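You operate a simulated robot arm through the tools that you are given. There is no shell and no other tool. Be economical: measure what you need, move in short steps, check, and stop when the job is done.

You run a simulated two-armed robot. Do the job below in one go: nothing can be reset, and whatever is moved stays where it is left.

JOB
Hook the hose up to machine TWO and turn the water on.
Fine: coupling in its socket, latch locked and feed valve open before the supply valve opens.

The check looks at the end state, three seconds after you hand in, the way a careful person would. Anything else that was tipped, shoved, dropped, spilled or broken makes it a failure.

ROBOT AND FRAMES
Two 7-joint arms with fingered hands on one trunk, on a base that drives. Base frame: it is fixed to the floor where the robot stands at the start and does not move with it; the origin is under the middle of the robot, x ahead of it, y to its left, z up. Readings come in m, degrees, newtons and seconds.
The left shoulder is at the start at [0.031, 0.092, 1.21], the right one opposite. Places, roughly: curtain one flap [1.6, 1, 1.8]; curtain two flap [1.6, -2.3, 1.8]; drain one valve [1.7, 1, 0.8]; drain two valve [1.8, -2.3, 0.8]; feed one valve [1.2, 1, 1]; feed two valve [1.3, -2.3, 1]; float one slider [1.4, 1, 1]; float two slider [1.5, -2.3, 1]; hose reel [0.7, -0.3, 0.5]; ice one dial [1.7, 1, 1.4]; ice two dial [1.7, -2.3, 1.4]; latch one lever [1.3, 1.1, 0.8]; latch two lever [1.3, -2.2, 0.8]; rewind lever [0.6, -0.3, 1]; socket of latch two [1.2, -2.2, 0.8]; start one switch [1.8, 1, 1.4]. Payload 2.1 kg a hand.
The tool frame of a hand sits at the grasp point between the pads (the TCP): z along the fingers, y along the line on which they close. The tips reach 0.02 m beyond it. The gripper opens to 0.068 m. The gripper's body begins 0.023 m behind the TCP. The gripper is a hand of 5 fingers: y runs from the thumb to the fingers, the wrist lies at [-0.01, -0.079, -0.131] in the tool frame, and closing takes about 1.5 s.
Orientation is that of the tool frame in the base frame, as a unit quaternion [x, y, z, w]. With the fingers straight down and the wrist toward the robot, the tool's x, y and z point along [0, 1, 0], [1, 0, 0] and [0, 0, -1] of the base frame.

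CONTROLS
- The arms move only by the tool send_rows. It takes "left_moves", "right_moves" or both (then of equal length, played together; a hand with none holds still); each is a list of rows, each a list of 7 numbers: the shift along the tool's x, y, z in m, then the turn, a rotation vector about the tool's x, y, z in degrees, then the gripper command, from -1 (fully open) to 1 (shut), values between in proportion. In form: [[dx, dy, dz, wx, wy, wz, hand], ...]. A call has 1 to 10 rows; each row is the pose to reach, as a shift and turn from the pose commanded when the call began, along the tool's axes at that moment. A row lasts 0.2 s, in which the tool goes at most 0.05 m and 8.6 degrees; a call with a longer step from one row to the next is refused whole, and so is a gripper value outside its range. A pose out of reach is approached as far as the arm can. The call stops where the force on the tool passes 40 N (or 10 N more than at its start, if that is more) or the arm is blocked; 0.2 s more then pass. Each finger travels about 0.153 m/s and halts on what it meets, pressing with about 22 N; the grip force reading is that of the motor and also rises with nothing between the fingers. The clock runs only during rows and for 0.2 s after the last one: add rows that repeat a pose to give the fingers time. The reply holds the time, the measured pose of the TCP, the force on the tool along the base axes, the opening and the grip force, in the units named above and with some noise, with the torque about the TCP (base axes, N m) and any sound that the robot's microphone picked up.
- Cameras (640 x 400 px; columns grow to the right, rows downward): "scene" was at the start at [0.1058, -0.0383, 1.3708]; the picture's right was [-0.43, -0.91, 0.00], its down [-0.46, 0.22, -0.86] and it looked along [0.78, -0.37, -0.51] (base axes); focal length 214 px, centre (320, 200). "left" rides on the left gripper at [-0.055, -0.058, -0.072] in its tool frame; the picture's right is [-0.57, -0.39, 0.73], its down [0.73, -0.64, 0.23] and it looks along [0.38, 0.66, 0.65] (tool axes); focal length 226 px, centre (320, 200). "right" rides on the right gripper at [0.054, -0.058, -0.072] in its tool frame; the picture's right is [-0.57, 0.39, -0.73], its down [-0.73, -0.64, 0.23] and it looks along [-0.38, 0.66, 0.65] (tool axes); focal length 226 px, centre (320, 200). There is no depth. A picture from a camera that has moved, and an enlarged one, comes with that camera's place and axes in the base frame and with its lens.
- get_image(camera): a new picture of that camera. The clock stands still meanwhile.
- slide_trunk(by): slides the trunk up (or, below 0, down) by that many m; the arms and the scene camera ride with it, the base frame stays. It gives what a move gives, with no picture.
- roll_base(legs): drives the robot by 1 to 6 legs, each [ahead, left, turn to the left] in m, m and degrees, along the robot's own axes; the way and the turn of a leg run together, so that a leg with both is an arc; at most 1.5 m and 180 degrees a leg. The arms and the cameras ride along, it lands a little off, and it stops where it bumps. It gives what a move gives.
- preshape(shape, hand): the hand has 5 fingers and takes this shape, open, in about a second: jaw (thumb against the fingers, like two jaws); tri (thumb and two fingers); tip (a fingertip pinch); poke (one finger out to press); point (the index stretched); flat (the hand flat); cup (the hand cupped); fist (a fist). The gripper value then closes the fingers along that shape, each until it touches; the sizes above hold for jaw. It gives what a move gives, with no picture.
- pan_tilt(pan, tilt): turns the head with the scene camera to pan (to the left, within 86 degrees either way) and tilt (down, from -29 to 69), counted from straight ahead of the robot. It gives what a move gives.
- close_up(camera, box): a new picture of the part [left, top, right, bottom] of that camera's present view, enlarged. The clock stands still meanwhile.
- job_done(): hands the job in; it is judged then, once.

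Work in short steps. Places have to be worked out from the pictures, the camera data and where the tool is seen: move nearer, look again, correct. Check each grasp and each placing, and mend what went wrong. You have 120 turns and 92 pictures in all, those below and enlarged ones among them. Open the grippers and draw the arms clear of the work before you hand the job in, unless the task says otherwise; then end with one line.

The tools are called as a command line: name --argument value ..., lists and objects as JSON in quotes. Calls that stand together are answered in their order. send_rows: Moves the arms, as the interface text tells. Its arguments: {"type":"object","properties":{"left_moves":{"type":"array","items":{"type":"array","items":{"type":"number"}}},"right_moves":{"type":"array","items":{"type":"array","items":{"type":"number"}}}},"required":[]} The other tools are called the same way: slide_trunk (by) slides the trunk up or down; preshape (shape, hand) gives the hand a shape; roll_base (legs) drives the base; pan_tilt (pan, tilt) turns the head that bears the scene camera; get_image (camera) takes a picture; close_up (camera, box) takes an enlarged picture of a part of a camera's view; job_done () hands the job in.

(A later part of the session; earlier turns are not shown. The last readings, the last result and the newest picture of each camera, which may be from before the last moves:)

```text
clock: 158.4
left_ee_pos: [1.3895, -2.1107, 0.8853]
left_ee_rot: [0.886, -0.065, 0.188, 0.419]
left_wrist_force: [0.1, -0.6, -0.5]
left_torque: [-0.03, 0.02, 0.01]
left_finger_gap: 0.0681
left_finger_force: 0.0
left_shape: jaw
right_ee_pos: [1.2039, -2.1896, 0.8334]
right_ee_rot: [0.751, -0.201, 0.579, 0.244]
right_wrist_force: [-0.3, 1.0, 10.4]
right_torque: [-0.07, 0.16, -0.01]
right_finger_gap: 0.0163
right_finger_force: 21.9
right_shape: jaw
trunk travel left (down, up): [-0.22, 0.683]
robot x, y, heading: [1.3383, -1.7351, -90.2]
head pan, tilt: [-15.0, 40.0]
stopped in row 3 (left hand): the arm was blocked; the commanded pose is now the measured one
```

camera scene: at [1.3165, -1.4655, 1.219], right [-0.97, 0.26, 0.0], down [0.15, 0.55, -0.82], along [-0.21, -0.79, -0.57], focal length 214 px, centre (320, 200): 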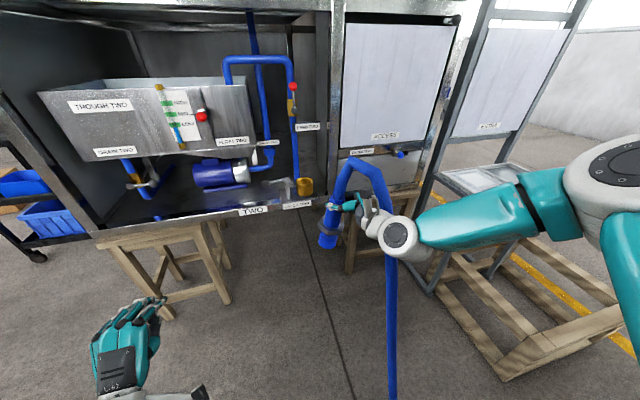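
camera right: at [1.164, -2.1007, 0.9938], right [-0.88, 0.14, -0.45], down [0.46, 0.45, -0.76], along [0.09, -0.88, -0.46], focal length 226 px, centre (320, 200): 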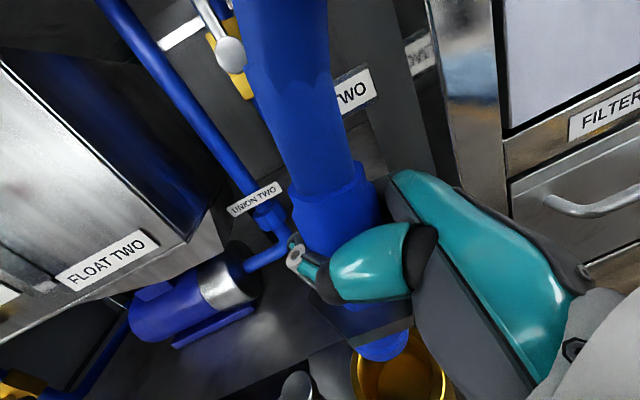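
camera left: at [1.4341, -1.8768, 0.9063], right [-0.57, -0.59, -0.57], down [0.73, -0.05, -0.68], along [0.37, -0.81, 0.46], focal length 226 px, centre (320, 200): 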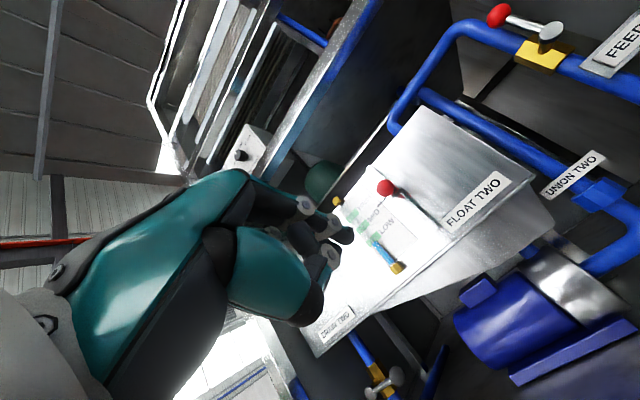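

The torso/arm geometry blocks the left hand here. I release the coupling, withdraw both hands, then will stand taller and closer for a downward left-hand grip.

send_rows --right_moves '[[0, 0, 0, 0, 0, 0, 0], [0, 0, 0, 0, 0, 0, -1], [0, 0, 0, 0, 0, 0, -1], [0, 0, 0, 0, 0, 0, -1], [0, 0, -0.02, 0, 0, 0, -1], [0, 0, -0.05, 0, 0, 0, -1], [0, 0, -0.085, 0, 0, 0, -1], [0, 0, -0.12, 0, 0, 0, -1], [0, 0, -0.15, 0, 0, 0, -1]]' --left_moves '[[0.01, 0, -0.02, 0, 0, 0, -1], [0.03, 0, -0.04, 0, 0, 0, -1], [0.05, 0, -0.06, 0, 0, 0, -1], [0.06, 0, -0.08, 0, 0, 0, -1], [0.06, 0, -0.1, 0, 0, 0, -1], [0.06, 0, -0.1, 0, 0, 0, -1], [0.06, 0, -0.1, 0, 0, 0, -1], [0.06, 0, -0.1, 0, 0, 0, -1], [0.06, 0, -0.1, 0, 0, 0, -1]]'

get_image --camera "scene"

```text
clock: 160.4
left_ee_pos: [1.3833, -2.0776, 0.9683]
left_ee_rot: [0.88, -0.068, 0.219, 0.416]
left_wrist_force: [0.2, 0.6, -0.1]
left_torque: [0.03, -0.02, 0.0]
left_finger_gap: 0.0678
left_finger_force: 0.0
left_shape: jaw
left hand out of reach, approached as far as the arm can: row 2, 3, 4, 5, 6, 7, 8, 9
right_ee_pos: [1.0879, -2.1001, 0.8645]
right_ee_rot: [0.754, -0.2, 0.577, 0.243]
right_wrist_force: [-0.7, -0.2, 0.3]
right_torque: [0.02, 0.01, 0.01]
right_finger_gap: 0.0679
right_finger_force: 0.1
right_shape: jaw
trunk travel left (down, up): [-0.22, 0.683]
robot x, y, heading: [1.3381, -1.7368, -90.0]
head pan, tilt: [-15.0, 40.0]
```

```text
9 pictures are left
camera scene: at [1.3163, -1.8769, 1.1247], right [-0.97, 0.26, 0.0], down [0.17, 0.62, -0.77], along [-0.2, -0.74, -0.64], focal length 214 px, centre (320, 200)
```

scene: 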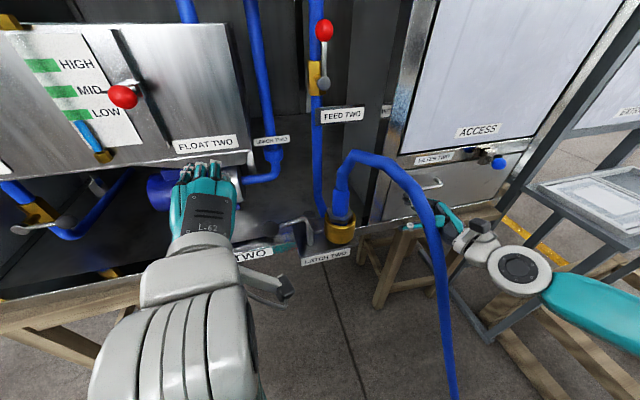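

The coupling stands upright and seated. I take the right hand clear to the right and up, over the hose.

send_rows --right_moves '[[-0.007, 0.007, -0.027, 0, 0, 0, -1], [-0.014, 0.015, -0.054, 0, 0, 0, -1], [-0.021, 0.0225, -0.08, 0, 0, 0, -1], [0.015, 0.028, -0.088, 0, 0, 0, -1], [0.052, 0.033, -0.096, 0, 0, 0, -1], [0.088, 0.038, -0.104, 0, 0, 0, -1], [0.124, 0.043, -0.1124, 0, 0, 0, -1]]'

slide_trunk --by 0.22

```text
clock: 162.0
left_ee_pos: [1.3817, -2.0781, 0.9696]
left_ee_rot: [0.88, -0.067, 0.217, 0.418]
left_wrist_force: [-0.3, 0.1, -0.1]
left_torque: [-0.02, -0.01, 0.02]
left_finger_gap: 0.0681
left_finger_force: 0.0
left_shape: jaw
right_ee_pos: [1.0074, -2.071, 1.0158]
right_ee_rot: [0.752, -0.202, 0.578, 0.242]
right_wrist_force: [-0.9, 0.1, 0.4]
right_torque: [-0.02, 0.02, -0.01]
right_finger_gap: 0.0676
right_finger_force: 0.1
right_shape: jaw
trunk travel left (down, up): [-0.22, 0.683]
robot x, y, heading: [1.3384, -1.7424, -90.1]
head pan, tilt: [-15.0, 40.0]
```

```text
clock: 164.4
left_ee_pos: [1.3861, -2.0798, 1.1889]
left_ee_rot: [0.875, -0.064, 0.229, 0.422]
left_wrist_force: [-0.1, 0.1, 0.5]
left_torque: [0.02, 0.0, 0.02]
left_finger_gap: 0.068
left_finger_force: 0.0
left_shape: jaw
right_ee_pos: [1.0059, -2.0723, 1.2358]
right_ee_rot: [0.753, -0.201, 0.578, 0.241]
right_wrist_force: [0.4, 1.2, 0.5]
right_torque: [0.02, 0.0, -0.01]
right_finger_gap: 0.0677
right_finger_force: 0.2
right_shape: jaw
trunk travel left (down, up): [-0.44, 0.463]
robot x, y, heading: [1.3388, -1.7389, -90.2]
head pan, tilt: [-15.0, 40.0]
```

Trunk is high again. I turn the left hand to point nearly straight down, wrist toward me.

send_rows --left_moves '[[-0.008, -0.008, -0.001, 6.5, -4.3, -1.7, -1], [-0.016, -0.015, -0.002, 13, -8.7, -3.4, -1], [-0.024, -0.023, -0.003, 19.6, -13, -5.1, -1], [-0.031, -0.03, -0.004, 26.1, -17.4, -6.8, -1], [-0.039, -0.038, -0.005, 32.7, -21.7, -8.5, -1], [-0.047, -0.045, -0.0065, 39.2, -26.1, -10.2, -1]]'

```text
clock: 165.8
left_ee_pos: [1.3414, -2.0667, 1.1141]
left_ee_rot: [0.995, -0.011, -0.041, 0.092]
left_wrist_force: [0.3, 0.4, -0.1]
left_torque: [0.01, -0.06, 0.0]
left_finger_gap: 0.0678
left_finger_force: 0.0
left_shape: jaw
left hand out of reach, approached as far as the arm can: row 5, 6
right_ee_pos: [1.0072, -2.072, 1.2348]
right_ee_rot: [0.753, -0.201, 0.578, 0.242]
right_wrist_force: [0.4, 0.0, -0.7]
right_torque: [0.02, 0.01, 0.02]
right_finger_gap: 0.0677
right_finger_force: 0.0
right_shape: jaw
trunk travel left (down, up): [-0.44, 0.463]
robot x, y, heading: [1.3388, -1.7365, -89.9]
head pan, tilt: [-15.0, 40.0]
```

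Left hand points down. I pull the right hand back 0.13 m, before driving 0.12 m ahead.

send_rows --right_moves '[[-0.001, -0.024, -0.018, 0, 0, 0, -1], [-0.001, -0.048, -0.036, 0, 0, 0, -1], [-0.002, -0.072, -0.054, 0, 0, 0, -1], [-0.002, -0.1, -0.075, 0, 0, 0, -1]]'

roll_base --legs '[[0.12, 0, 0]]'

```text
clock: 166.8
left_ee_pos: [1.341, -2.0668, 1.1121]
left_ee_rot: [0.995, -0.011, -0.037, 0.09]
left_wrist_force: [0.0, 0.2, -1.2]
left_torque: [-0.01, -0.01, -0.01]
left_finger_gap: 0.0678
left_finger_force: 0.1
left_shape: jaw
right_ee_pos: [1.0074, -1.9465, 1.237]
right_ee_rot: [0.753, -0.201, 0.578, 0.242]
right_wrist_force: [0.2, 0.6, 0.1]
right_torque: [0.02, 0.03, -0.01]
right_finger_gap: 0.0679
right_finger_force: 0.2
right_shape: jaw
trunk travel left (down, up): [-0.44, 0.463]
robot x, y, heading: [1.3397, -1.7364, -90.1]
head pan, tilt: [-15.0, 40.0]
```

```text
clock: 168.0
left_ee_pos: [1.3415, -2.1852, 1.1124]
left_ee_rot: [0.995, -0.011, -0.037, 0.091]
left_wrist_force: [0.0, -0.5, 0.0]
left_torque: [-0.03, -0.01, -0.02]
left_finger_gap: 0.0683
left_finger_force: 0.0
left_shape: jaw
right_ee_pos: [1.0057, -2.0655, 1.2386]
right_ee_rot: [0.753, -0.201, 0.578, 0.241]
right_wrist_force: [1.4, 0.4, -0.4]
right_torque: [0.01, -0.01, -0.02]
right_finger_gap: 0.0677
right_finger_force: 0.0
right_shape: jaw
trunk travel left (down, up): [-0.44, 0.463]
robot x, y, heading: [1.3395, -1.8567, -90.3]
head pan, tilt: [-15.0, 40.0]
```

Left hand is above the ball. I lower it straight down to straddle the ball (fingers behind, thumb in front).

send_rows --left_moves '[[0.002, -0.0075, 0.041, 0, 0, 0, -1], [0.004, -0.015, 0.082, 0, 0, 0, -1], [0.006, -0.0225, 0.122, 0, 0, 0, -1], [0.008, -0.03, 0.163, 0, 0, 0, -1], [0.01, -0.038, 0.204, 0, 0, 0, -1], [0.012, -0.045, 0.244, 0, 0, 0, -1], [0.013, -0.049, 0.265, 0, 0, 0, -1], [0.013, -0.053, 0.283, 0, 0, 0, -1]]'

close_up --camera "scene" --box '[200, 200, 400, 340]'

```text
clock: 168.7
left_ee_pos: [1.3441, -2.216, 1.0664]
left_ee_rot: [0.984, -0.009, -0.028, 0.178]
left_wrist_force: [0.1, 0.1, 0.5]
left_torque: [-0.01, 0.0, 0.01]
left_finger_gap: 0.0681
left_finger_force: 0.0
left_shape: jaw
right_ee_pos: [1.007, -2.0643, 1.2369]
right_ee_rot: [0.752, -0.202, 0.578, 0.243]
right_wrist_force: [0.8, -0.2, -0.3]
right_torque: [0.03, -0.01, -0.02]
right_finger_gap: 0.0679
right_finger_force: 0.2
right_shape: jaw
trunk travel left (down, up): [-0.44, 0.463]
robot x, y, heading: [1.3334, -1.8555, -90.1]
head pan, tilt: [-15.0, 40.0]
stopped in row 3 (left hand): the arm was blocked; the commanded pose is now the measured one
```

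```text
2.86 times, centred on (300, 270) of scene
camera zoom: at [1.316, -1.9643, 1.3467], right [-0.97, 0.26, 0.0], down [0.17, 0.62, -0.77], along [-0.2, -0.74, -0.64], focal length 613 px, centre (377, 0)
```

zoom: 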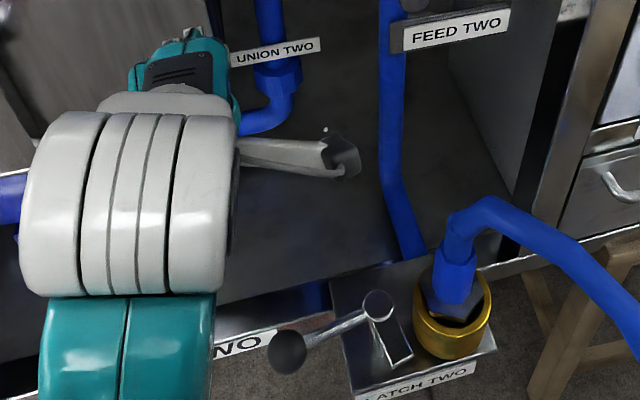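

The elbow-down arm can't point down there. I'll instead grip the ball with a forward-pointing hand (fingers above, thumb below), as with the feed valve; first I back off and pitch the hand forward.

roll_base --legs '[[-0.15, 0, 0]]'

send_rows --left_moves '[[0, 0, 0.0, -8.3, 0, 0, -1], [0, 0, 0, -16.6, 0, 0, -1], [0, 0, 0, -25, 0, 0, -1], [0, 0, 0, -33, 0, 0, -1], [0, 0, 0, -41, 0, 0, -1], [0, 0, 0, -49, 0, 0, -1], [0, 0, 0, -57, 0, 0, -1]]'

slide_trunk --by -0.2

```text
clock: 170.1
left_ee_pos: [1.3438, -2.0653, 1.065]
left_ee_rot: [0.984, -0.009, -0.029, 0.176]
left_wrist_force: [0.3, -0.3, -0.3]
left_torque: [0.01, -0.03, 0.02]
left_finger_gap: 0.0681
left_finger_force: 0.0
left_shape: jaw
right_ee_pos: [1.007, -1.9148, 1.2361]
right_ee_rot: [0.753, -0.203, 0.578, 0.242]
right_wrist_force: [0.6, -0.3, -1.3]
right_torque: [-0.01, -0.01, -0.02]
right_finger_gap: 0.068
right_finger_force: 0.0
right_shape: jaw
trunk travel left (down, up): [-0.44, 0.463]
robot x, y, heading: [1.3372, -1.7086, -90.0]
head pan, tilt: [-15.0, 40.0]
```

```text
clock: 171.0
left_ee_pos: [1.349, -2.0857, 1.1259]
left_ee_rot: [0.875, -0.005, -0.022, 0.484]
left_wrist_force: [0.1, -0.8, 0.4]
left_torque: [0.01, -0.01, 0.03]
left_finger_gap: 0.0679
left_finger_force: 0.1
left_shape: jaw
right_ee_pos: [1.0071, -1.9152, 1.2374]
right_ee_rot: [0.753, -0.202, 0.578, 0.242]
right_wrist_force: [-0.3, -0.6, 0.0]
right_torque: [0.0, 0.0, -0.03]
right_finger_gap: 0.0674
right_finger_force: 0.1
right_shape: jaw
trunk travel left (down, up): [-0.44, 0.463]
robot x, y, heading: [1.3405, -1.7091, -90.3]
head pan, tilt: [-15.0, 40.0]
stopped in row 4 (left hand): the arm was blocked; the commanded pose is now the measured one
```

```text
clock: 172.4
left_ee_pos: [1.365, -2.0936, 0.9904]
left_ee_rot: [0.861, -0.035, 0.045, 0.506]
left_wrist_force: [-0.3, -0.1, -0.4]
left_torque: [-0.02, 0.0, -0.02]
left_finger_gap: 0.0679
left_finger_force: 0.0
left_shape: jaw
right_ee_pos: [1.0079, -1.9159, 1.1027]
right_ee_rot: [0.753, -0.202, 0.578, 0.241]
right_wrist_force: [-0.3, 0.0, -0.3]
right_torque: [-0.01, 0.0, 0.01]
right_finger_gap: 0.0678
right_finger_force: 0.1
right_shape: jaw
trunk travel left (down, up): [-0.307, 0.597]
robot x, y, heading: [1.3429, -1.7076, -90.0]
head pan, tilt: [-15.0, 40.0]
stopped: the arm was blocked; the commanded pose is now the measured one
```

Still too close to the torso. I extend the hand forward/left while backing the base.

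send_rows --left_moves '[[0.01, 0.01, 0.02, 0, 0, 0, -1], [0.02, 0.02, 0.04, 0, 0, 0, -1], [0.03, 0.03, 0.06, 0, 0, 0, -1], [0.04, 0.04, 0.08, 0, 0, 0, -1]]'

roll_base --legs '[[-0.1, 0, 0]]'

slide_trunk --by -0.1

```text
clock: 173.4
left_ee_pos: [1.4019, -2.1836, 0.9908]
left_ee_rot: [0.861, -0.033, 0.043, 0.506]
left_wrist_force: [1.2, 0.4, 0.0]
left_torque: [0.02, -0.01, 0.05]
left_finger_gap: 0.068
left_finger_force: 0.1
left_shape: jaw
right_ee_pos: [1.0073, -1.9152, 1.1026]
right_ee_rot: [0.754, -0.203, 0.577, 0.24]
right_wrist_force: [0.5, 0.0, -0.8]
right_torque: [0.0, -0.02, -0.04]
right_finger_gap: 0.0679
right_finger_force: 0.1
right_shape: jaw
trunk travel left (down, up): [-0.307, 0.597]
robot x, y, heading: [1.3377, -1.7057, -90.2]
head pan, tilt: [-15.0, 40.0]
```

```text
clock: 174.5
left_ee_pos: [1.4022, -2.0826, 0.9913]
left_ee_rot: [0.861, -0.033, 0.044, 0.505]
left_wrist_force: [-0.2, -0.5, -0.4]
left_torque: [-0.02, 0.0, -0.01]
left_finger_gap: 0.0679
left_finger_force: 0.1
left_shape: jaw
right_ee_pos: [1.0082, -1.817, 1.1024]
right_ee_rot: [0.754, -0.204, 0.577, 0.24]
right_wrist_force: [0.2, 0.7, -1.0]
right_torque: [-0.02, 0.01, 0.02]
right_finger_gap: 0.068
right_finger_force: 0.0
right_shape: jaw
trunk travel left (down, up): [-0.307, 0.597]
robot x, y, heading: [1.3385, -1.6099, -90.2]
head pan, tilt: [-15.0, 40.0]
```

```text
clock: 175.9
left_ee_pos: [1.4031, -2.0825, 0.8916]
left_ee_rot: [0.861, -0.033, 0.043, 0.505]
left_wrist_force: [-0.4, -0.9, 0.0]
left_torque: [0.02, -0.02, 0.0]
left_finger_gap: 0.0679
left_finger_force: 0.0
left_shape: jaw
right_ee_pos: [1.0068, -1.8161, 1.002]
right_ee_rot: [0.754, -0.204, 0.577, 0.241]
right_wrist_force: [1.1, -0.3, 0.2]
right_torque: [-0.01, 0.0, 0.02]
right_finger_gap: 0.0677
right_finger_force: 0.1
right_shape: jaw
trunk travel left (down, up): [-0.207, 0.697]
robot x, y, heading: [1.3399, -1.6039, -90.3]
head pan, tilt: [-15.0, 40.0]
```

Works at this extension. Refined: latch ball (1.334,-2.172,0.817), pivot (1.254,-2.184,0.825). I lower the trunk a bit and creep ahead, then move the half-open hand in front of the ball.

slide_trunk --by -0.045

roll_base --legs '[[0.035, 0, 0]]'

send_rows --left_moves '[[-0.02, 0.002, -0.001, 0, 0, 0, -0.8], [-0.04, 0.004, -0.002, 0, 0, 0, -0.6], [-0.06, 0.006, -0.003, 0, 0, 0, -0.5], [-0.069, 0.007, -0.003, 0, 0, 0, -0.5]]'

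```text
clock: 176.8
left_ee_pos: [1.403, -2.0832, 0.8464]
left_ee_rot: [0.861, -0.033, 0.043, 0.506]
left_wrist_force: [1.1, -0.5, -0.1]
left_torque: [0.01, -0.01, 0.05]
left_finger_gap: 0.0678
left_finger_force: 0.1
left_shape: jaw
right_ee_pos: [1.0074, -1.8176, 0.9572]
right_ee_rot: [0.753, -0.204, 0.577, 0.241]
right_wrist_force: [0.2, -0.4, 0.5]
right_torque: [0.01, -0.01, -0.04]
right_finger_gap: 0.0679
right_finger_force: 0.2
right_shape: jaw
trunk travel left (down, up): [-0.162, 0.742]
robot x, y, heading: [1.3429, -1.6054, -90.1]
head pan, tilt: [-15.0, 40.0]
```

```text
clock: 177.6
left_ee_pos: [1.403, -2.1186, 0.845]
left_ee_rot: [0.862, -0.033, 0.044, 0.505]
left_wrist_force: [0.2, 0.4, -0.3]
left_torque: [0.04, 0.03, -0.01]
left_finger_gap: 0.0679
left_finger_force: 0.1
left_shape: jaw
right_ee_pos: [1.0074, -1.8503, 0.9566]
right_ee_rot: [0.754, -0.203, 0.577, 0.24]
right_wrist_force: [0.6, 0.4, -0.3]
right_torque: [-0.02, 0.01, 0.03]
right_finger_gap: 0.0679
right_finger_force: 0.0
right_shape: jaw
trunk travel left (down, up): [-0.162, 0.742]
robot x, y, heading: [1.3411, -1.6392, -90.4]
head pan, tilt: [-15.0, 40.0]
```

```text
clock: 178.6
left_ee_pos: [1.3356, -2.1187, 0.8477]
left_ee_rot: [0.859, -0.033, 0.05, 0.508]
left_wrist_force: [0.9, 0.4, 0.1]
left_torque: [0.01, 0.02, -0.06]
left_finger_gap: 0.051
left_finger_force: 0.1
left_shape: jaw
right_ee_pos: [1.0063, -1.8523, 0.9575]
right_ee_rot: [0.753, -0.203, 0.578, 0.24]
right_wrist_force: [-0.2, 0.0, -0.4]
right_torque: [0.0, -0.02, 0.0]
right_finger_gap: 0.0676
right_finger_force: 0.1
right_shape: jaw
trunk travel left (down, up): [-0.162, 0.742]
robot x, y, heading: [1.3389, -1.644, -90.0]
head pan, tilt: [-15.0, 40.0]
```

In front of the ball. I check the alignment with one enlarged scene view.

pan_tilt --pan -5 --tilt 40

close_up --camera "scene" --box '[250, 100, 390, 200]'

```text
clock: 179.3
left_ee_pos: [1.3357, -2.119, 0.8452]
left_ee_rot: [0.86, -0.034, 0.05, 0.507]
left_wrist_force: [-0.8, -0.3, 0.0]
left_torque: [-0.02, 0.01, 0.01]
left_finger_gap: 0.0512
left_finger_force: 0.0
left_shape: jaw
right_ee_pos: [1.0063, -1.8519, 0.957]
right_ee_rot: [0.753, -0.204, 0.577, 0.24]
right_wrist_force: [0.3, -0.4, 0.3]
right_torque: [-0.01, 0.0, -0.01]
right_finger_gap: 0.0679
right_finger_force: 0.2
right_shape: jaw
trunk travel left (down, up): [-0.162, 0.742]
robot x, y, heading: [1.3401, -1.6409, -90.5]
head pan, tilt: [-5.0, 40.0]
```

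```text
4.00 times, centred on (320, 150) of scene
camera zoom: at [1.331, -1.7964, 1.065], right [-1.0, 0.09, 0.0], down [0.06, 0.64, -0.77], along [-0.07, -0.76, -0.64], focal length 858 px, centre (320, 400)
```

zoom: 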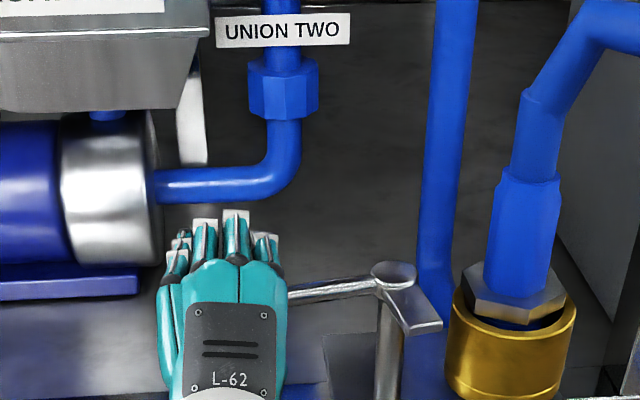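

The hex rests on the socket rim (its top ≈0.808, just under the latch tab), so it is seated. I advance the left hand 55 mm onto the ball and close.

send_rows --left_moves '[[-0.001, 0.0, 0.02, 0, 0, 0, -0.5], [-0.003, 0.001, 0.04, 0, 0, 0, -0.5], [-0.004, 0.002, 0.056, 0, 0, 0, -0.5], [-0.004, 0.002, 0.056, 0, 0, 0, 0.2], [-0.004, 0.002, 0.056, 0, 0, 0, 1], [-0.004, 0.002, 0.056, 0, 0, 0, 1], [-0.004, 0.002, 0.056, 0, 0, 0, 1], [-0.004, 0.002, 0.056, 0, 0, 0, 1]]'

```text
clock: 181.1
left_ee_pos: [1.3311, -2.1689, 0.8188]
left_ee_rot: [0.862, -0.034, 0.043, 0.504]
left_wrist_force: [-1.8, 0.7, -10.7]
left_torque: [0.07, 0.04, -0.02]
left_finger_gap: 0.0187
left_finger_force: 22.3
left_shape: jaw
right_ee_pos: [1.0064, -1.851, 0.9575]
right_ee_rot: [0.753, -0.204, 0.578, 0.24]
right_wrist_force: [0.3, -0.8, 0.0]
right_torque: [-0.02, 0.03, 0.0]
right_finger_gap: 0.0679
right_finger_force: 0.0
right_shape: jaw
trunk travel left (down, up): [-0.162, 0.742]
robot x, y, heading: [1.3422, -1.6417, -90.3]
head pan, tilt: [-5.0, 40.0]
```

The ball is gripped (gap 19 mm). I pull it toward me along the arc, first to ~50°.

send_rows --left_moves '[[-0.001, -0.0037, -0.007, 0, 0, 0, 1], [-0.004, -0.0074, -0.0141, 0, 0, 0, 1], [-0.0065, -0.01, -0.02, 0, 0, 0, 1], [-0.0103, -0.0128, -0.0253, 0, 0, 0, 1], [-0.0145, -0.0152, -0.0305, 0, 0, 0, 1], [-0.0184, -0.0176, -0.0356, 0, 0, 0, 1], [-0.0235, -0.0195, -0.04, 0, 0, 0, 1], [-0.0285, -0.0215, -0.0447, 0, 0, 0, 1]]'

close_up --camera "scene" --box '[270, 110, 390, 200]'

```text
clock: 182.9
left_ee_pos: [1.3076, -2.1212, 0.8217]
left_ee_rot: [0.86, -0.032, 0.05, 0.507]
left_wrist_force: [-0.6, -9.7, -21.9]
left_torque: [0.0, 0.01, 0.22]
left_finger_gap: 0.0196
left_finger_force: 21.7
left_shape: jaw
right_ee_pos: [1.007, -1.8528, 0.9567]
right_ee_rot: [0.754, -0.204, 0.577, 0.24]
right_wrist_force: [-0.2, 0.7, 0.4]
right_torque: [0.01, -0.03, 0.0]
right_finger_gap: 0.0676
right_finger_force: 0.0
right_shape: jaw
trunk travel left (down, up): [-0.162, 0.742]
robot x, y, heading: [1.3385, -1.6405, -90.4]
head pan, tilt: [-5.0, 40.0]
```

```text
4.44 times, centred on (330, 155) of scene
camera zoom: at [1.3309, -1.7989, 1.0646], right [-1.0, 0.09, 0.0], down [0.06, 0.64, -0.76], along [-0.07, -0.76, -0.64], focal length 953 px, centre (276, 400)
```

zoom: 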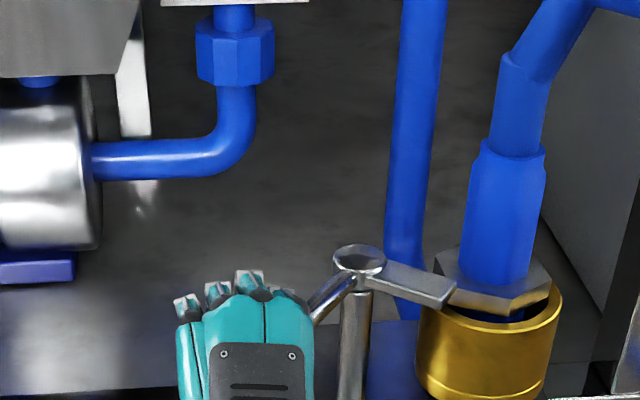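

The lever turns and its tab swings toward the hex. I continue toward 90° in small steps.

send_rows --left_moves '[[-0.0055, -0.004, -0.002, 0, 0, 0, 1], [-0.011, -0.0055, -0.0055, 0, 0, 0, 1], [-0.0175, -0.0065, -0.008, 0, 0, 0, 1], [-0.024, -0.0075, -0.0105, 0, 0, 0, 1], [-0.031, -0.0075, -0.0125, 0, 0, 0, 1], [-0.038, -0.007, -0.0135, 0, 0, 0, 1], [-0.045, -0.0065, -0.014, 0, 0, 0, 1], [-0.052, -0.006, -0.014, 0, 0, 0, 1]]'

close_up --camera "scene" --box '[270, 110, 390, 200]'

```text
clock: 184.7
left_ee_pos: [1.264, -2.1044, 0.8137]
left_ee_rot: [0.861, -0.028, 0.055, 0.505]
left_wrist_force: [12.6, -3.0, 3.2]
left_torque: [-0.14, 0.19, 0.38]
left_finger_gap: 0.0177
left_finger_force: 22.1
left_shape: jaw
right_ee_pos: [1.01, -1.8522, 0.9581]
right_ee_rot: [0.755, -0.202, 0.576, 0.24]
right_wrist_force: [0.8, -0.3, -0.2]
right_torque: [0.01, 0.01, 0.03]
right_finger_gap: 0.0681
right_finger_force: 0.2
right_shape: jaw
trunk travel left (down, up): [-0.162, 0.742]
robot x, y, heading: [1.342, -1.6434, -89.8]
head pan, tilt: [-5.0, 40.0]
stopped in row 8 (left hand): the force on the tool passed its limit at 46 N (the readings are from after the stop); the commanded pose is now the measured one
```

```text
4.44 times, centred on (330, 155) of scene
camera zoom: at [1.3338, -1.7966, 1.0651], right [-1.0, 0.09, 0.0], down [0.05, 0.64, -0.77], along [-0.07, -0.76, -0.64], focal length 953 px, centre (276, 400)
```

zoom: 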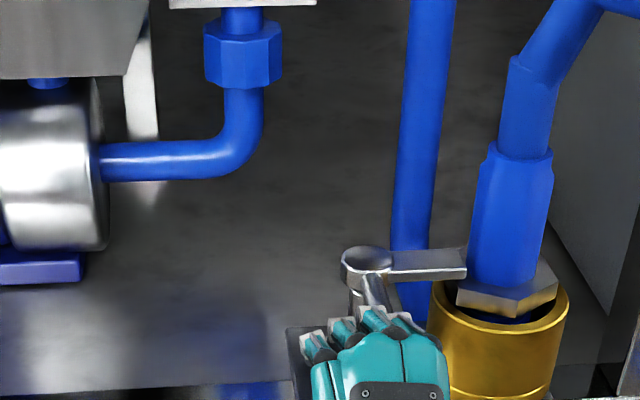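

The tab is now over the hex. I push a little more to see whether this is the lever's end stop.

send_rows --left_moves '[[-0.006, 0.0005, 0.0, 0, 0, 0, 1], [-0.012, 0.001, 0.0005, 0, 0, 0, 1], [-0.018, 0.0018, 0.001, 0, 0, 0, 1]]'

```text
clock: 185.2
left_ee_pos: [1.2639, -2.1062, 0.8116]
left_ee_rot: [0.861, -0.023, 0.063, 0.504]
left_wrist_force: [13.8, 2.0, 7.3]
left_torque: [-0.2, 0.24, 0.35]
left_finger_gap: 0.0186
left_finger_force: 22.0
left_shape: jaw
right_ee_pos: [1.0121, -1.8526, 0.9587]
right_ee_rot: [0.755, -0.2, 0.577, 0.239]
right_wrist_force: [0.2, 0.3, -1.1]
right_torque: [0.01, -0.01, -0.03]
right_finger_gap: 0.068
right_finger_force: 0.1
right_shape: jaw
trunk travel left (down, up): [-0.162, 0.742]
robot x, y, heading: [1.3418, -1.6468, -89.8]
head pan, tilt: [-5.0, 40.0]
stopped in row 2 (left hand): the force on the tool passed its limit at 45 N (the readings are from after the stop); the commanded pose is now the measured one
```

The stop is probably my hand's side touching the socket cup. I let go, back off, and will push the ball the rest of the way with one finger from its +x side.

send_rows --left_moves '[[0.003, 0, 0, 0, 0, 0, 0], [0.004, 0, 0, 0, 0, 0, -1], [0.004, 0, 0, 0, 0, 0, -1], [0.004, 0, -0.02, 0, 0, 0, -1], [0.004, 0, -0.05, 0, 0, 0, -1], [0.004, 0, -0.09, 0, 0, 0, -1], [0.03, 0, -0.1, 0, 0, 0, -1], [0.07, 0, -0.1, 0, 0, 0, -1]]'

preshape --hand "left" --shape "poke"

close_up --camera "scene" --box '[270, 110, 390, 200]'

```text
clock: 186.6
left_ee_pos: [1.2654, -2.0409, 0.9074]
left_ee_rot: [0.813, -0.017, 0.078, 0.576]
left_wrist_force: [-0.3, 0.0, -0.4]
left_torque: [0.04, 0.0, -0.02]
left_finger_gap: 0.0675
left_finger_force: 0.1
left_shape: jaw
right_ee_pos: [1.009, -1.8517, 0.9574]
right_ee_rot: [0.754, -0.201, 0.577, 0.239]
right_wrist_force: [-0.4, -0.3, 0.3]
right_torque: [0.04, 0.01, -0.02]
right_finger_gap: 0.0678
right_finger_force: 0.1
right_shape: jaw
trunk travel left (down, up): [-0.162, 0.742]
robot x, y, heading: [1.3384, -1.6425, -89.9]
head pan, tilt: [-5.0, 40.0]
stopped in row 7 (left hand): the arm was blocked; the commanded pose is now the measured one
```

```text
clock: 187.5
left_ee_pos: [1.2654, -2.0397, 0.9081]
left_ee_rot: [0.814, -0.018, 0.077, 0.575]
left_wrist_force: [-0.4, -0.2, 0.2]
left_torque: [0.01, 0.0, 0.0]
left_finger_gap: 0.0003
left_finger_force: 0.0
left_shape: poke
right_ee_pos: [1.0085, -1.8524, 0.9574]
right_ee_rot: [0.754, -0.2, 0.579, 0.239]
right_wrist_force: [0.5, 0.4, -0.1]
right_torque: [0.01, 0.02, 0.02]
right_finger_gap: 0.0678
right_finger_force: 0.0
right_shape: jaw
trunk travel left (down, up): [-0.162, 0.742]
robot x, y, heading: [1.3367, -1.6416, -89.7]
head pan, tilt: [-5.0, 40.0]
```

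```text
4.44 times, centred on (330, 155) of scene
camera zoom: at [1.3327, -1.7965, 1.065], right [-1.0, 0.08, 0.0], down [0.05, 0.64, -0.77], along [-0.06, -0.76, -0.64], focal length 953 px, centre (276, 400)
```

zoom: 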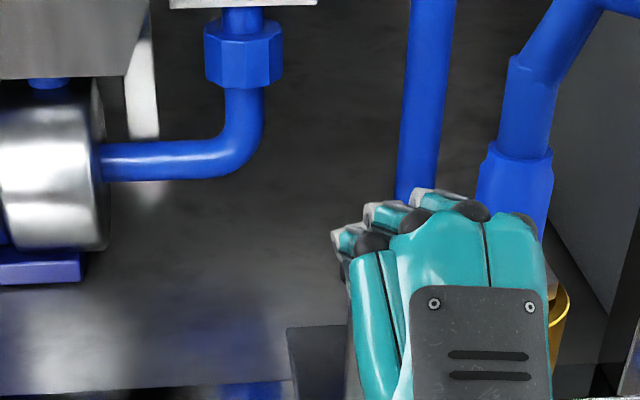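

The lever end is hidden by my hand. I route the index finger to the +x side of the ball.

send_rows --left_moves '[[0.012, 0.003, 0.018, 0, 0, 0, -1], [0.03, 0.006, 0.036, 0, 0, 0, -1], [0.0563, 0.0098, 0.0533, 0, 0, 0, -1], [0.055, -0.015, 0.065, 0, 0, 0, -1], [0.053, -0.042, 0.077, 0, 0, 0, -1], [0.0514, -0.0678, 0.0893, 0, 0, 0, -1]]'

```text
clock: 188.9
left_ee_pos: [1.3402, -2.1049, 0.8404]
left_ee_rot: [0.795, -0.024, 0.096, 0.599]
left_wrist_force: [0.5, -0.1, 0.4]
left_torque: [0.01, 0.01, -0.05]
left_finger_gap: 0.0
left_finger_force: 0.1
left_shape: poke
right_ee_pos: [1.0089, -1.8539, 0.9566]
right_ee_rot: [0.755, -0.2, 0.577, 0.239]
right_wrist_force: [-0.9, -0.6, 0.8]
right_torque: [0.02, -0.01, -0.01]
right_finger_gap: 0.0676
right_finger_force: 0.2
right_shape: jaw
trunk travel left (down, up): [-0.162, 0.742]
robot x, y, heading: [1.3413, -1.6408, -89.7]
head pan, tilt: [-5.0, 40.0]
```

The finger is ~18 mm high; I lower by trunk, then push -x.

slide_trunk --by -0.02

send_rows --left_moves '[[-0.012, 0.0015, -0.001, 0, 0, 0, -1], [-0.024, 0.003, -0.003, 0, 0, 0, -1], [-0.034, 0.004, -0.004, 0, 0, 0, -1], [-0.042, 0.005, -0.005, 0, 0, 0, -1], [-0.05, 0.006, -0.006, 0, 0, 0, -1], [-0.058, 0.007, -0.006, 0, 0, 0, -1], [-0.066, 0.008, -0.007, 0, 0, 0, -1], [-0.074, 0.009, -0.008, 0, 0, 0, -1]]'

```text
clock: 189.6
left_ee_pos: [1.3374, -2.1043, 0.8178]
left_ee_rot: [0.8, -0.017, 0.087, 0.594]
left_wrist_force: [-0.1, 0.3, 0.1]
left_torque: [0.0, 0.01, -0.02]
left_finger_gap: 0.0
left_finger_force: 0.0
left_shape: poke
right_ee_pos: [1.0093, -1.8533, 0.9363]
right_ee_rot: [0.755, -0.201, 0.577, 0.239]
right_wrist_force: [-0.8, 0.0, -0.9]
right_torque: [-0.02, -0.01, -0.02]
right_finger_gap: 0.0677
right_finger_force: 0.0
right_shape: jaw
trunk travel left (down, up): [-0.142, 0.762]
robot x, y, heading: [1.3417, -1.6442, -89.7]
head pan, tilt: [-5.0, 40.0]
```

```text
clock: 191.4
left_ee_pos: [1.2707, -2.0992, 0.7968]
left_ee_rot: [0.817, -0.012, 0.088, 0.57]
left_wrist_force: [16.1, 18.5, -11.8]
left_torque: [-0.32, 0.2, -0.14]
left_finger_gap: 0.0
left_finger_force: 0.0
left_shape: poke
right_ee_pos: [1.0112, -1.8522, 0.9375]
right_ee_rot: [0.755, -0.199, 0.578, 0.238]
right_wrist_force: [0.0, -0.6, -0.1]
right_torque: [0.0, 0.02, 0.02]
right_finger_gap: 0.0678
right_finger_force: 0.1
right_shape: jaw
trunk travel left (down, up): [-0.142, 0.762]
robot x, y, heading: [1.3402, -1.639, -89.7]
head pan, tilt: [-5.0, 40.0]
stopped in row 8 (left hand): the force on the tool passed its limit at 46 N (the readings are from after the stop); the commanded pose is now the measured one
```

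The finger stopped against a firm resistance further along. I withdraw the left hand and look at the latch.

send_rows --left_moves '[[0.02, 0, 0, 0, 0, 0, -1], [0.04, 0, -0.01, 0, 0, 0, -1], [0.07, 0.0, -0.02, 0, 0, 0, -1], [0.1, 0.01, -0.03, 0, 0, 0, -1], [0.13, 0.02, -0.04, 0, 0, 0, -1], [0.16, 0.04, -0.05, 0, 0, 0, -1]]'

pan_tilt --pan -10 --tilt 40

close_up --camera "scene" --box '[270, 120, 370, 190]'

```text
clock: 192.8
left_ee_pos: [1.4145, -2.0563, 0.8751]
left_ee_rot: [0.817, -0.015, 0.085, 0.57]
left_wrist_force: [-0.5, 0.5, 0.0]
left_torque: [0.0, 0.01, 0.02]
left_finger_gap: 0.0
left_finger_force: 0.0
left_shape: poke
right_ee_pos: [1.0109, -1.8534, 0.9378]
right_ee_rot: [0.754, -0.2, 0.578, 0.239]
right_wrist_force: [-0.6, 0.1, 0.9]
right_torque: [-0.03, 0.0, 0.01]
right_finger_gap: 0.0676
right_finger_force: 0.1
right_shape: jaw
trunk travel left (down, up): [-0.142, 0.762]
robot x, y, heading: [1.34, -1.645, -89.6]
head pan, tilt: [-5.0, 40.0]
```

```text
clock: 193.4
left_ee_pos: [1.414, -2.0554, 0.8749]
left_ee_rot: [0.817, -0.015, 0.084, 0.57]
left_wrist_force: [0.2, -0.4, 0.3]
left_torque: [0.0, 0.01, 0.01]
left_finger_gap: 0.0
left_finger_force: 0.0
left_shape: poke
right_ee_pos: [1.0109, -1.8539, 0.9378]
right_ee_rot: [0.754, -0.2, 0.578, 0.238]
right_wrist_force: [0.1, -0.1, -0.1]
right_torque: [-0.01, 0.0, -0.01]
right_finger_gap: 0.0676
right_finger_force: 0.2
right_shape: jaw
trunk travel left (down, up): [-0.142, 0.762]
robot x, y, heading: [1.3395, -1.6447, -89.7]
head pan, tilt: [-10.0, 40.0]
```

```text
5.71 times, centred on (320, 155) of scene
camera zoom: at [1.3262, -1.8001, 1.0446], right [-0.99, 0.17, 0.0], down [0.11, 0.63, -0.77], along [-0.13, -0.76, -0.64], focal length 1226 px, centre (320, 457)
```

zoom: 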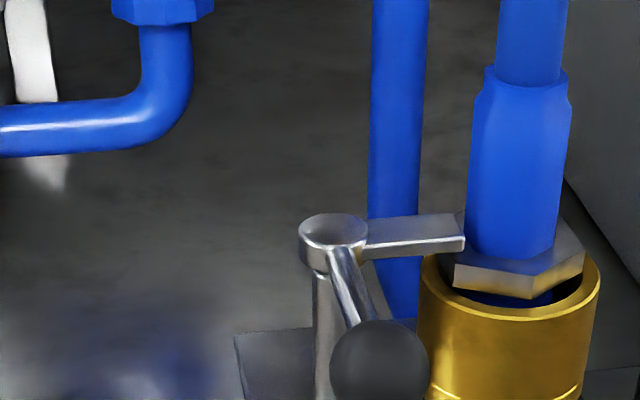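

Latch lever now stands at 90° with its tab over the hex: locked. Now to the supply valve: from my early views its ball is at (0.673,-0.405,1.04), pivot (0.775,-0.413,1.03), crosswise to the pipe. I'll approach the cart from the east side.

slide_trunk --by 0.3

roll_base --legs '[[-0.45, 0.08, 0], [0, 0, -90]]'

pan_tilt --pan -20 --tilt 35

get_image --camera "scene"

```text
clock: 196.4
left_ee_pos: [1.413, -2.0553, 1.1755]
left_ee_rot: [0.817, -0.015, 0.084, 0.57]
left_wrist_force: [0.7, -0.1, -0.3]
left_torque: [0.0, -0.02, 0.0]
left_finger_gap: 0.0
left_finger_force: 0.1
left_shape: poke
right_ee_pos: [1.0095, -1.8535, 1.2364]
right_ee_rot: [0.754, -0.2, 0.579, 0.238]
right_wrist_force: [-0.2, -0.4, 0.8]
right_torque: [0.0, 0.01, 0.0]
right_finger_gap: 0.0676
right_finger_force: 0.0
right_shape: jaw
trunk travel left (down, up): [-0.442, 0.462]
robot x, y, heading: [1.3403, -1.6404, -89.6]
head pan, tilt: [-10.0, 40.0]
```

```text
clock: 203.0
left_ee_pos: [1.0064, -1.2684, 1.1747]
left_ee_rot: [-0.572, 0.583, 0.34, -0.465]
left_wrist_force: [-1.1, 0.7, 0.7]
left_torque: [-0.02, -0.01, 0.02]
left_finger_gap: 0.0
left_finger_force: 0.0
left_shape: poke
right_ee_pos: [1.2015, -0.8625, 1.2374]
right_ee_rot: [-0.398, 0.672, -0.245, -0.575]
right_wrist_force: [0.3, -0.5, 0.0]
right_torque: [0.0, 0.01, -0.02]
right_finger_gap: 0.0679
right_finger_force: 0.1
right_shape: jaw
trunk travel left (down, up): [-0.442, 0.462]
robot x, y, heading: [1.4169, -1.1859, -178.7]
head pan, tilt: [-10.0, 40.0]
```

```text
clock: 203.7
left_ee_pos: [1.0059, -1.2686, 1.1753]
left_ee_rot: [-0.571, 0.584, 0.341, -0.464]
left_wrist_force: [-0.6, -1.2, -0.5]
left_torque: [-0.01, 0.02, -0.01]
left_finger_gap: 0.0
left_finger_force: 0.0
left_shape: poke
right_ee_pos: [1.2001, -0.8632, 1.2369]
right_ee_rot: [-0.397, 0.672, -0.245, -0.575]
right_wrist_force: [-0.5, -0.2, -0.3]
right_torque: [0.0, 0.02, -0.02]
right_finger_gap: 0.068
right_finger_force: 0.1
right_shape: jaw
trunk travel left (down, up): [-0.442, 0.462]
robot x, y, heading: [1.4185, -1.1867, -178.9]
head pan, tilt: [-20.0, 35.0]
```

```text
2 pictures are left
camera scene: at [1.3092, -1.1615, 1.3555], right [0.32, 0.95, 0.0], down [0.54, -0.18, -0.82], along [-0.78, 0.26, -0.57], focal length 214 px, centre (320, 200)
```

scene: 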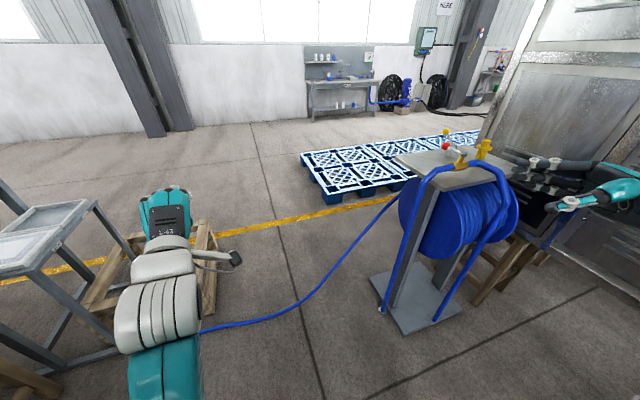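

The hose lies at x≈0.52, clear of the cart's south-east side. The best push is from the south: I turn to face +y and strafe to stand south of the valve.

roll_base --legs '[[0, 0, -91], [0, 0.52, 0], [0.2, 0, 0]]'

```text
clock: 211.8
left_ee_pos: [0.8202, -0.5819, 1.175]
left_ee_rot: [0.012, 0.817, 0.57, -0.086]
left_wrist_force: [0.2, -0.7, -0.2]
left_torque: [-0.01, 0.0, -0.02]
left_finger_gap: 0.0
left_finger_force: 0.1
left_shape: poke
right_ee_pos: [1.2271, -0.7815, 1.2366]
right_ee_rot: [0.198, 0.755, 0.236, -0.579]
right_wrist_force: [-0.6, 0.1, 0.4]
right_torque: [-0.03, 0.02, 0.02]
right_finger_gap: 0.0679
right_finger_force: 0.0
right_shape: jaw
trunk travel left (down, up): [-0.442, 0.462]
robot x, y, heading: [0.8998, -0.9954, 90.6]
head pan, tilt: [-20.0, 35.0]
```

I shift the left hand aside to get an unobstructed enlarged view of the supply valve.

send_rows --left_moves '[[-0.04, 0.005, -0.005, 0, 0, 0, -1], [-0.08, 0.01, -0.01, 0, 0, 0, -1], [-0.118, 0.014, -0.015, 0, 0, 0, -1]]'

pan_tilt --pan 20 --tilt 35

close_up --camera "scene" --box '[230, 130, 410, 250]'

```text
clock: 212.6
left_ee_pos: [0.9268, -0.5769, 1.1577]
left_ee_rot: [0.023, 0.813, 0.567, -0.131]
left_wrist_force: [-0.1, 0.0, -0.4]
left_torque: [-0.02, -0.01, -0.02]
left_finger_gap: 0.0
left_finger_force: 0.2
left_shape: poke
right_ee_pos: [1.2261, -0.7812, 1.2377]
right_ee_rot: [0.197, 0.754, 0.235, -0.58]
right_wrist_force: [-1.1, 0.1, -0.6]
right_torque: [0.03, 0.0, 0.01]
right_finger_gap: 0.0677
right_finger_force: 0.0
right_shape: jaw
trunk travel left (down, up): [-0.442, 0.462]
robot x, y, heading: [0.896, -0.9955, 90.6]
head pan, tilt: [-20.0, 35.0]
```

```text
clock: 213.7
left_ee_pos: [0.9249, -0.5764, 1.1622]
left_ee_rot: [0.02, 0.812, 0.57, -0.126]
left_wrist_force: [0.1, 0.0, 0.0]
left_torque: [-0.01, -0.01, 0.0]
left_finger_gap: 0.0
left_finger_force: 0.0
left_shape: poke
right_ee_pos: [1.225, -0.7805, 1.2368]
right_ee_rot: [0.198, 0.755, 0.236, -0.579]
right_wrist_force: [0.4, 1.1, -0.5]
right_torque: [0.0, 0.01, 0.01]
right_finger_gap: 0.0676
right_finger_force: 0.1
right_shape: jaw
trunk travel left (down, up): [-0.442, 0.462]
robot x, y, heading: [0.8984, -0.9977, 90.9]
head pan, tilt: [20.0, 35.0]
```

```text
3.33 times, centred on (320, 190) of scene
camera zoom: at [0.865, -0.888, 1.3555], right [0.94, 0.35, 0.0], down [0.2, -0.54, -0.82], along [-0.29, 0.77, -0.57], focal length 715 px, centre (320, 233)
```

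zoom: 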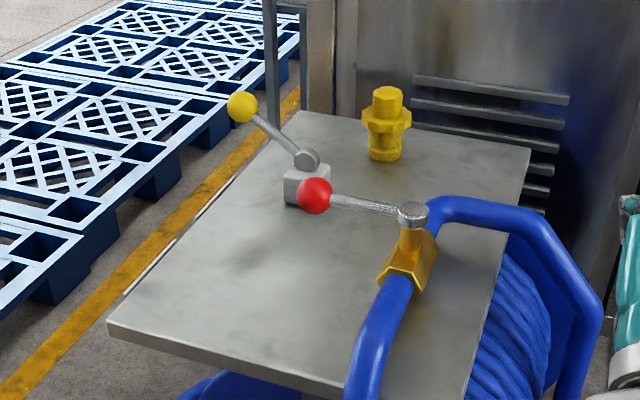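

Clear: supply ball (0.681,-0.415,1.04), pivot (0.765,-0.413), lever crosswise to the pipe. I move the finger to the west side of the pipe, then lower the trunk so the finger is at lever height.

send_rows --left_moves '[[0.043, -0.008, 0.008, 0, 0, 0, -1], [0.087, -0.016, 0.016, 0, 0, 0, -1], [0.13, -0.024, 0.025, 0, 0, 0, -1], [0.174, -0.032, 0.033, 0, 0, 0, -1], [0.218, -0.04, 0.041, 0, 0, 0, -1]]'

slide_trunk --by -0.12

```text
clock: 214.8
left_ee_pos: [0.7157, -0.5764, 1.158]
left_ee_rot: [0.012, 0.817, 0.571, -0.085]
left_wrist_force: [-0.1, 0.3, 0.1]
left_torque: [0.0, -0.02, 0.03]
left_finger_gap: 0.0
left_finger_force: 0.1
left_shape: poke
right_ee_pos: [1.2251, -0.7812, 1.2376]
right_ee_rot: [0.197, 0.755, 0.237, -0.579]
right_wrist_force: [1.1, -0.8, -0.5]
right_torque: [0.0, 0.0, -0.03]
right_finger_gap: 0.0678
right_finger_force: 0.0
right_shape: jaw
trunk travel left (down, up): [-0.442, 0.462]
robot x, y, heading: [0.8972, -0.9946, 90.8]
head pan, tilt: [20.0, 35.0]
```

```text
clock: 216.3
left_ee_pos: [0.7154, -0.5748, 1.0381]
left_ee_rot: [0.012, 0.817, 0.571, -0.085]
left_wrist_force: [-0.4, 0.9, 0.9]
left_torque: [0.0, -0.01, -0.01]
left_finger_gap: 0.0
left_finger_force: 0.1
left_shape: poke
right_ee_pos: [1.2263, -0.7813, 1.1178]
right_ee_rot: [0.197, 0.755, 0.236, -0.579]
right_wrist_force: [-0.2, -0.1, 0.1]
right_torque: [-0.02, -0.01, -0.01]
right_finger_gap: 0.068
right_finger_force: 0.0
right_shape: jaw
trunk travel left (down, up): [-0.322, 0.582]
robot x, y, heading: [0.8994, -0.9971, 91.1]
head pan, tilt: [20.0, 35.0]
```

Height is right. I creep ahead 0.09 m (fingertip will stay ~3 cm short of the lever).

roll_base --legs '[[0.09, 0, 0]]'

```text
clock: 217.4
left_ee_pos: [0.7153, -0.4856, 1.038]
left_ee_rot: [0.012, 0.817, 0.57, -0.086]
left_wrist_force: [0.4, -0.4, 0.3]
left_torque: [-0.02, -0.01, 0.01]
left_finger_gap: 0.0001
left_finger_force: 0.0
left_shape: poke
right_ee_pos: [1.2251, -0.6917, 1.1169]
right_ee_rot: [0.198, 0.755, 0.237, -0.579]
right_wrist_force: [-1.2, 0.2, 0.0]
right_torque: [0.03, 0.02, 0.0]
right_finger_gap: 0.0678
right_finger_force: 0.1
right_shape: jaw
trunk travel left (down, up): [-0.322, 0.582]
robot x, y, heading: [0.8953, -0.9059, 90.7]
head pan, tilt: [20.0, 35.0]
```

Now I push the ball north (+y) in small steps with the fingertip, first to ~30°.

send_rows --left_moves '[[0.017, 0.003, 0.008, 0, 0, 0, -1], [0.0329, 0.005, 0.017, 0, 0, 0, -1], [0.0346, 0.0102, 0.0323, 0, 0, 0, -1], [0.034, 0.0142, 0.043, 0, 0, 0, -1], [0.0332, 0.018, 0.0535, 0, 0, 0, -1], [0.0326, 0.022, 0.064, 0, 0, 0, -1], [0.0321, 0.0258, 0.0744, 0, 0, 0, -1]]'

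```text
clock: 218.8
left_ee_pos: [0.6714, -0.4325, 1.0446]
left_ee_rot: [0.006, 0.815, 0.572, -0.091]
left_wrist_force: [-12.7, -27.8, 1.5]
left_torque: [-0.29, 0.1, 0.21]
left_finger_gap: 0.0
left_finger_force: 0.0
left_shape: poke
right_ee_pos: [1.2218, -0.6941, 1.1187]
right_ee_rot: [0.195, 0.756, 0.237, -0.578]
right_wrist_force: [0.3, 0.0, 0.0]
right_torque: [0.0, 0.01, -0.01]
right_finger_gap: 0.0679
right_finger_force: 0.1
right_shape: jaw
trunk travel left (down, up): [-0.322, 0.582]
robot x, y, heading: [0.8932, -0.9061, 91.1]
head pan, tilt: [20.0, 35.0]
stopped in row 6 (left hand): the force on the tool passed its limit at 44 N (the readings are from after the stop); the commanded pose is now the measured one
```

Northward is blocked firmly (44 N), so the valve opens the other way (toward me). I retract and switch to a jaw grip to pull the ball south along its arc.

send_rows --left_moves '[[0, 0, -0.03, 0, 0, 0, -1], [0, 0, -0.06, 0, 0, 0, -1], [0, 0, -0.08, 0, 0, 0, -1]]'

preshape --hand "left" --shape "jaw"

```text
clock: 219.6
left_ee_pos: [0.6869, -0.5036, 1.07]
left_ee_rot: [0.009, 0.817, 0.57, -0.089]
left_wrist_force: [0.0, 0.4, 0.5]
left_torque: [0.05, 0.0, 0.02]
left_finger_gap: 0.0
left_finger_force: 0.1
left_shape: poke
right_ee_pos: [1.2251, -0.6913, 1.1182]
right_ee_rot: [0.197, 0.755, 0.235, -0.58]
right_wrist_force: [-0.5, -0.3, -0.6]
right_torque: [0.02, -0.01, 0.01]
right_finger_gap: 0.0677
right_finger_force: 0.1
right_shape: jaw
trunk travel left (down, up): [-0.322, 0.582]
robot x, y, heading: [0.8943, -0.9042, 90.9]
head pan, tilt: [20.0, 35.0]
```

```text
clock: 220.5
left_ee_pos: [0.686, -0.5027, 1.0706]
left_ee_rot: [0.01, 0.817, 0.57, -0.088]
left_wrist_force: [0.0, -0.6, 0.0]
left_torque: [0.01, 0.0, 0.02]
left_finger_gap: 0.0678
left_finger_force: 0.1
left_shape: jaw
right_ee_pos: [1.2243, -0.6915, 1.117]
right_ee_rot: [0.197, 0.755, 0.235, -0.579]
right_wrist_force: [0.6, 0.5, 0.5]
right_torque: [0.0, 0.01, 0.0]
right_finger_gap: 0.0679
right_finger_force: 0.1
right_shape: jaw
trunk travel left (down, up): [-0.322, 0.582]
robot x, y, heading: [0.8936, -0.9047, 91.0]
head pan, tilt: [20.0, 35.0]
```

Jaw is open in front of the ball. I advance along the fingers and close on it.

send_rows --left_moves '[[-0.002, 0.001, 0.03, 0, 0, 0, -1], [-0.005, 0.002, 0.06, 0, 0, 0, -1], [-0.007, 0.003, 0.085, 0, 0, 0, -1], [-0.0087, 0.0033, 0.101, 0, 0, 0, -1], [-0.0087, 0.0033, 0.101, 0, 0, 0, 0], [-0.0087, 0.0033, 0.101, 0, 0, 0, 1], [-0.0087, 0.0033, 0.101, 0, 0, 0, 1], [-0.0087, 0.0033, 0.101, 0, 0, 0, 1], [-0.0087, 0.0033, 0.101, 0, 0, 0, 1]]'

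```text
clock: 222.5
left_ee_pos: [0.682, -0.4061, 1.0364]
left_ee_rot: [0.01, 0.817, 0.569, -0.088]
left_wrist_force: [0.3, 0.5, -10.9]
left_torque: [0.01, 0.04, -0.03]
left_finger_gap: 0.0148
left_finger_force: 22.2
left_shape: jaw
right_ee_pos: [1.2236, -0.6901, 1.1164]
right_ee_rot: [0.198, 0.755, 0.236, -0.579]
right_wrist_force: [0.2, -0.3, 0.4]
right_torque: [0.04, -0.05, 0.02]
right_finger_gap: 0.0676
right_finger_force: 0.0
right_shape: jaw
trunk travel left (down, up): [-0.322, 0.582]
robot x, y, heading: [0.896, -0.9092, 91.0]
head pan, tilt: [20.0, 35.0]
```

The ball is gripped. I pull it toward me along the arc, first to 60°.

send_rows --left_moves '[[0.0001, -0.004, -0.011, 0, 0, 0, 1], [-0.0012, -0.0073, -0.0206, 0, 0, 0, 1], [-0.0035, -0.0103, -0.0302, 0, 0, 0, 1], [-0.0078, -0.0134, -0.0406, 0, 0, 0, 1], [-0.0135, -0.016, -0.0505, 0, 0, 0, 1], [-0.0196, -0.0179, -0.0585, 0, 0, 0, 1], [-0.0266, -0.0194, -0.0659, 0, 0, 0, 1], [-0.0357, -0.0205, -0.0731, 0, 0, 0, 1]]'

```text
clock: 224.3
left_ee_pos: [0.7248, -0.4782, 1.0376]
left_ee_rot: [0.011, 0.817, 0.57, -0.086]
left_wrist_force: [-4.6, 1.2, -10.7]
left_torque: [-0.05, -0.14, 0.13]
left_finger_gap: 0.0137
left_finger_force: 21.3
left_shape: jaw
right_ee_pos: [1.2231, -0.6919, 1.1169]
right_ee_rot: [0.197, 0.756, 0.235, -0.578]
right_wrist_force: [-0.4, 0.0, 0.1]
right_torque: [0.01, 0.0, 0.03]
right_finger_gap: 0.0677
right_finger_force: 0.1
right_shape: jaw
trunk travel left (down, up): [-0.322, 0.582]
robot x, y, heading: [0.894, -0.9064, 91.0]
head pan, tilt: [20.0, 35.0]
```

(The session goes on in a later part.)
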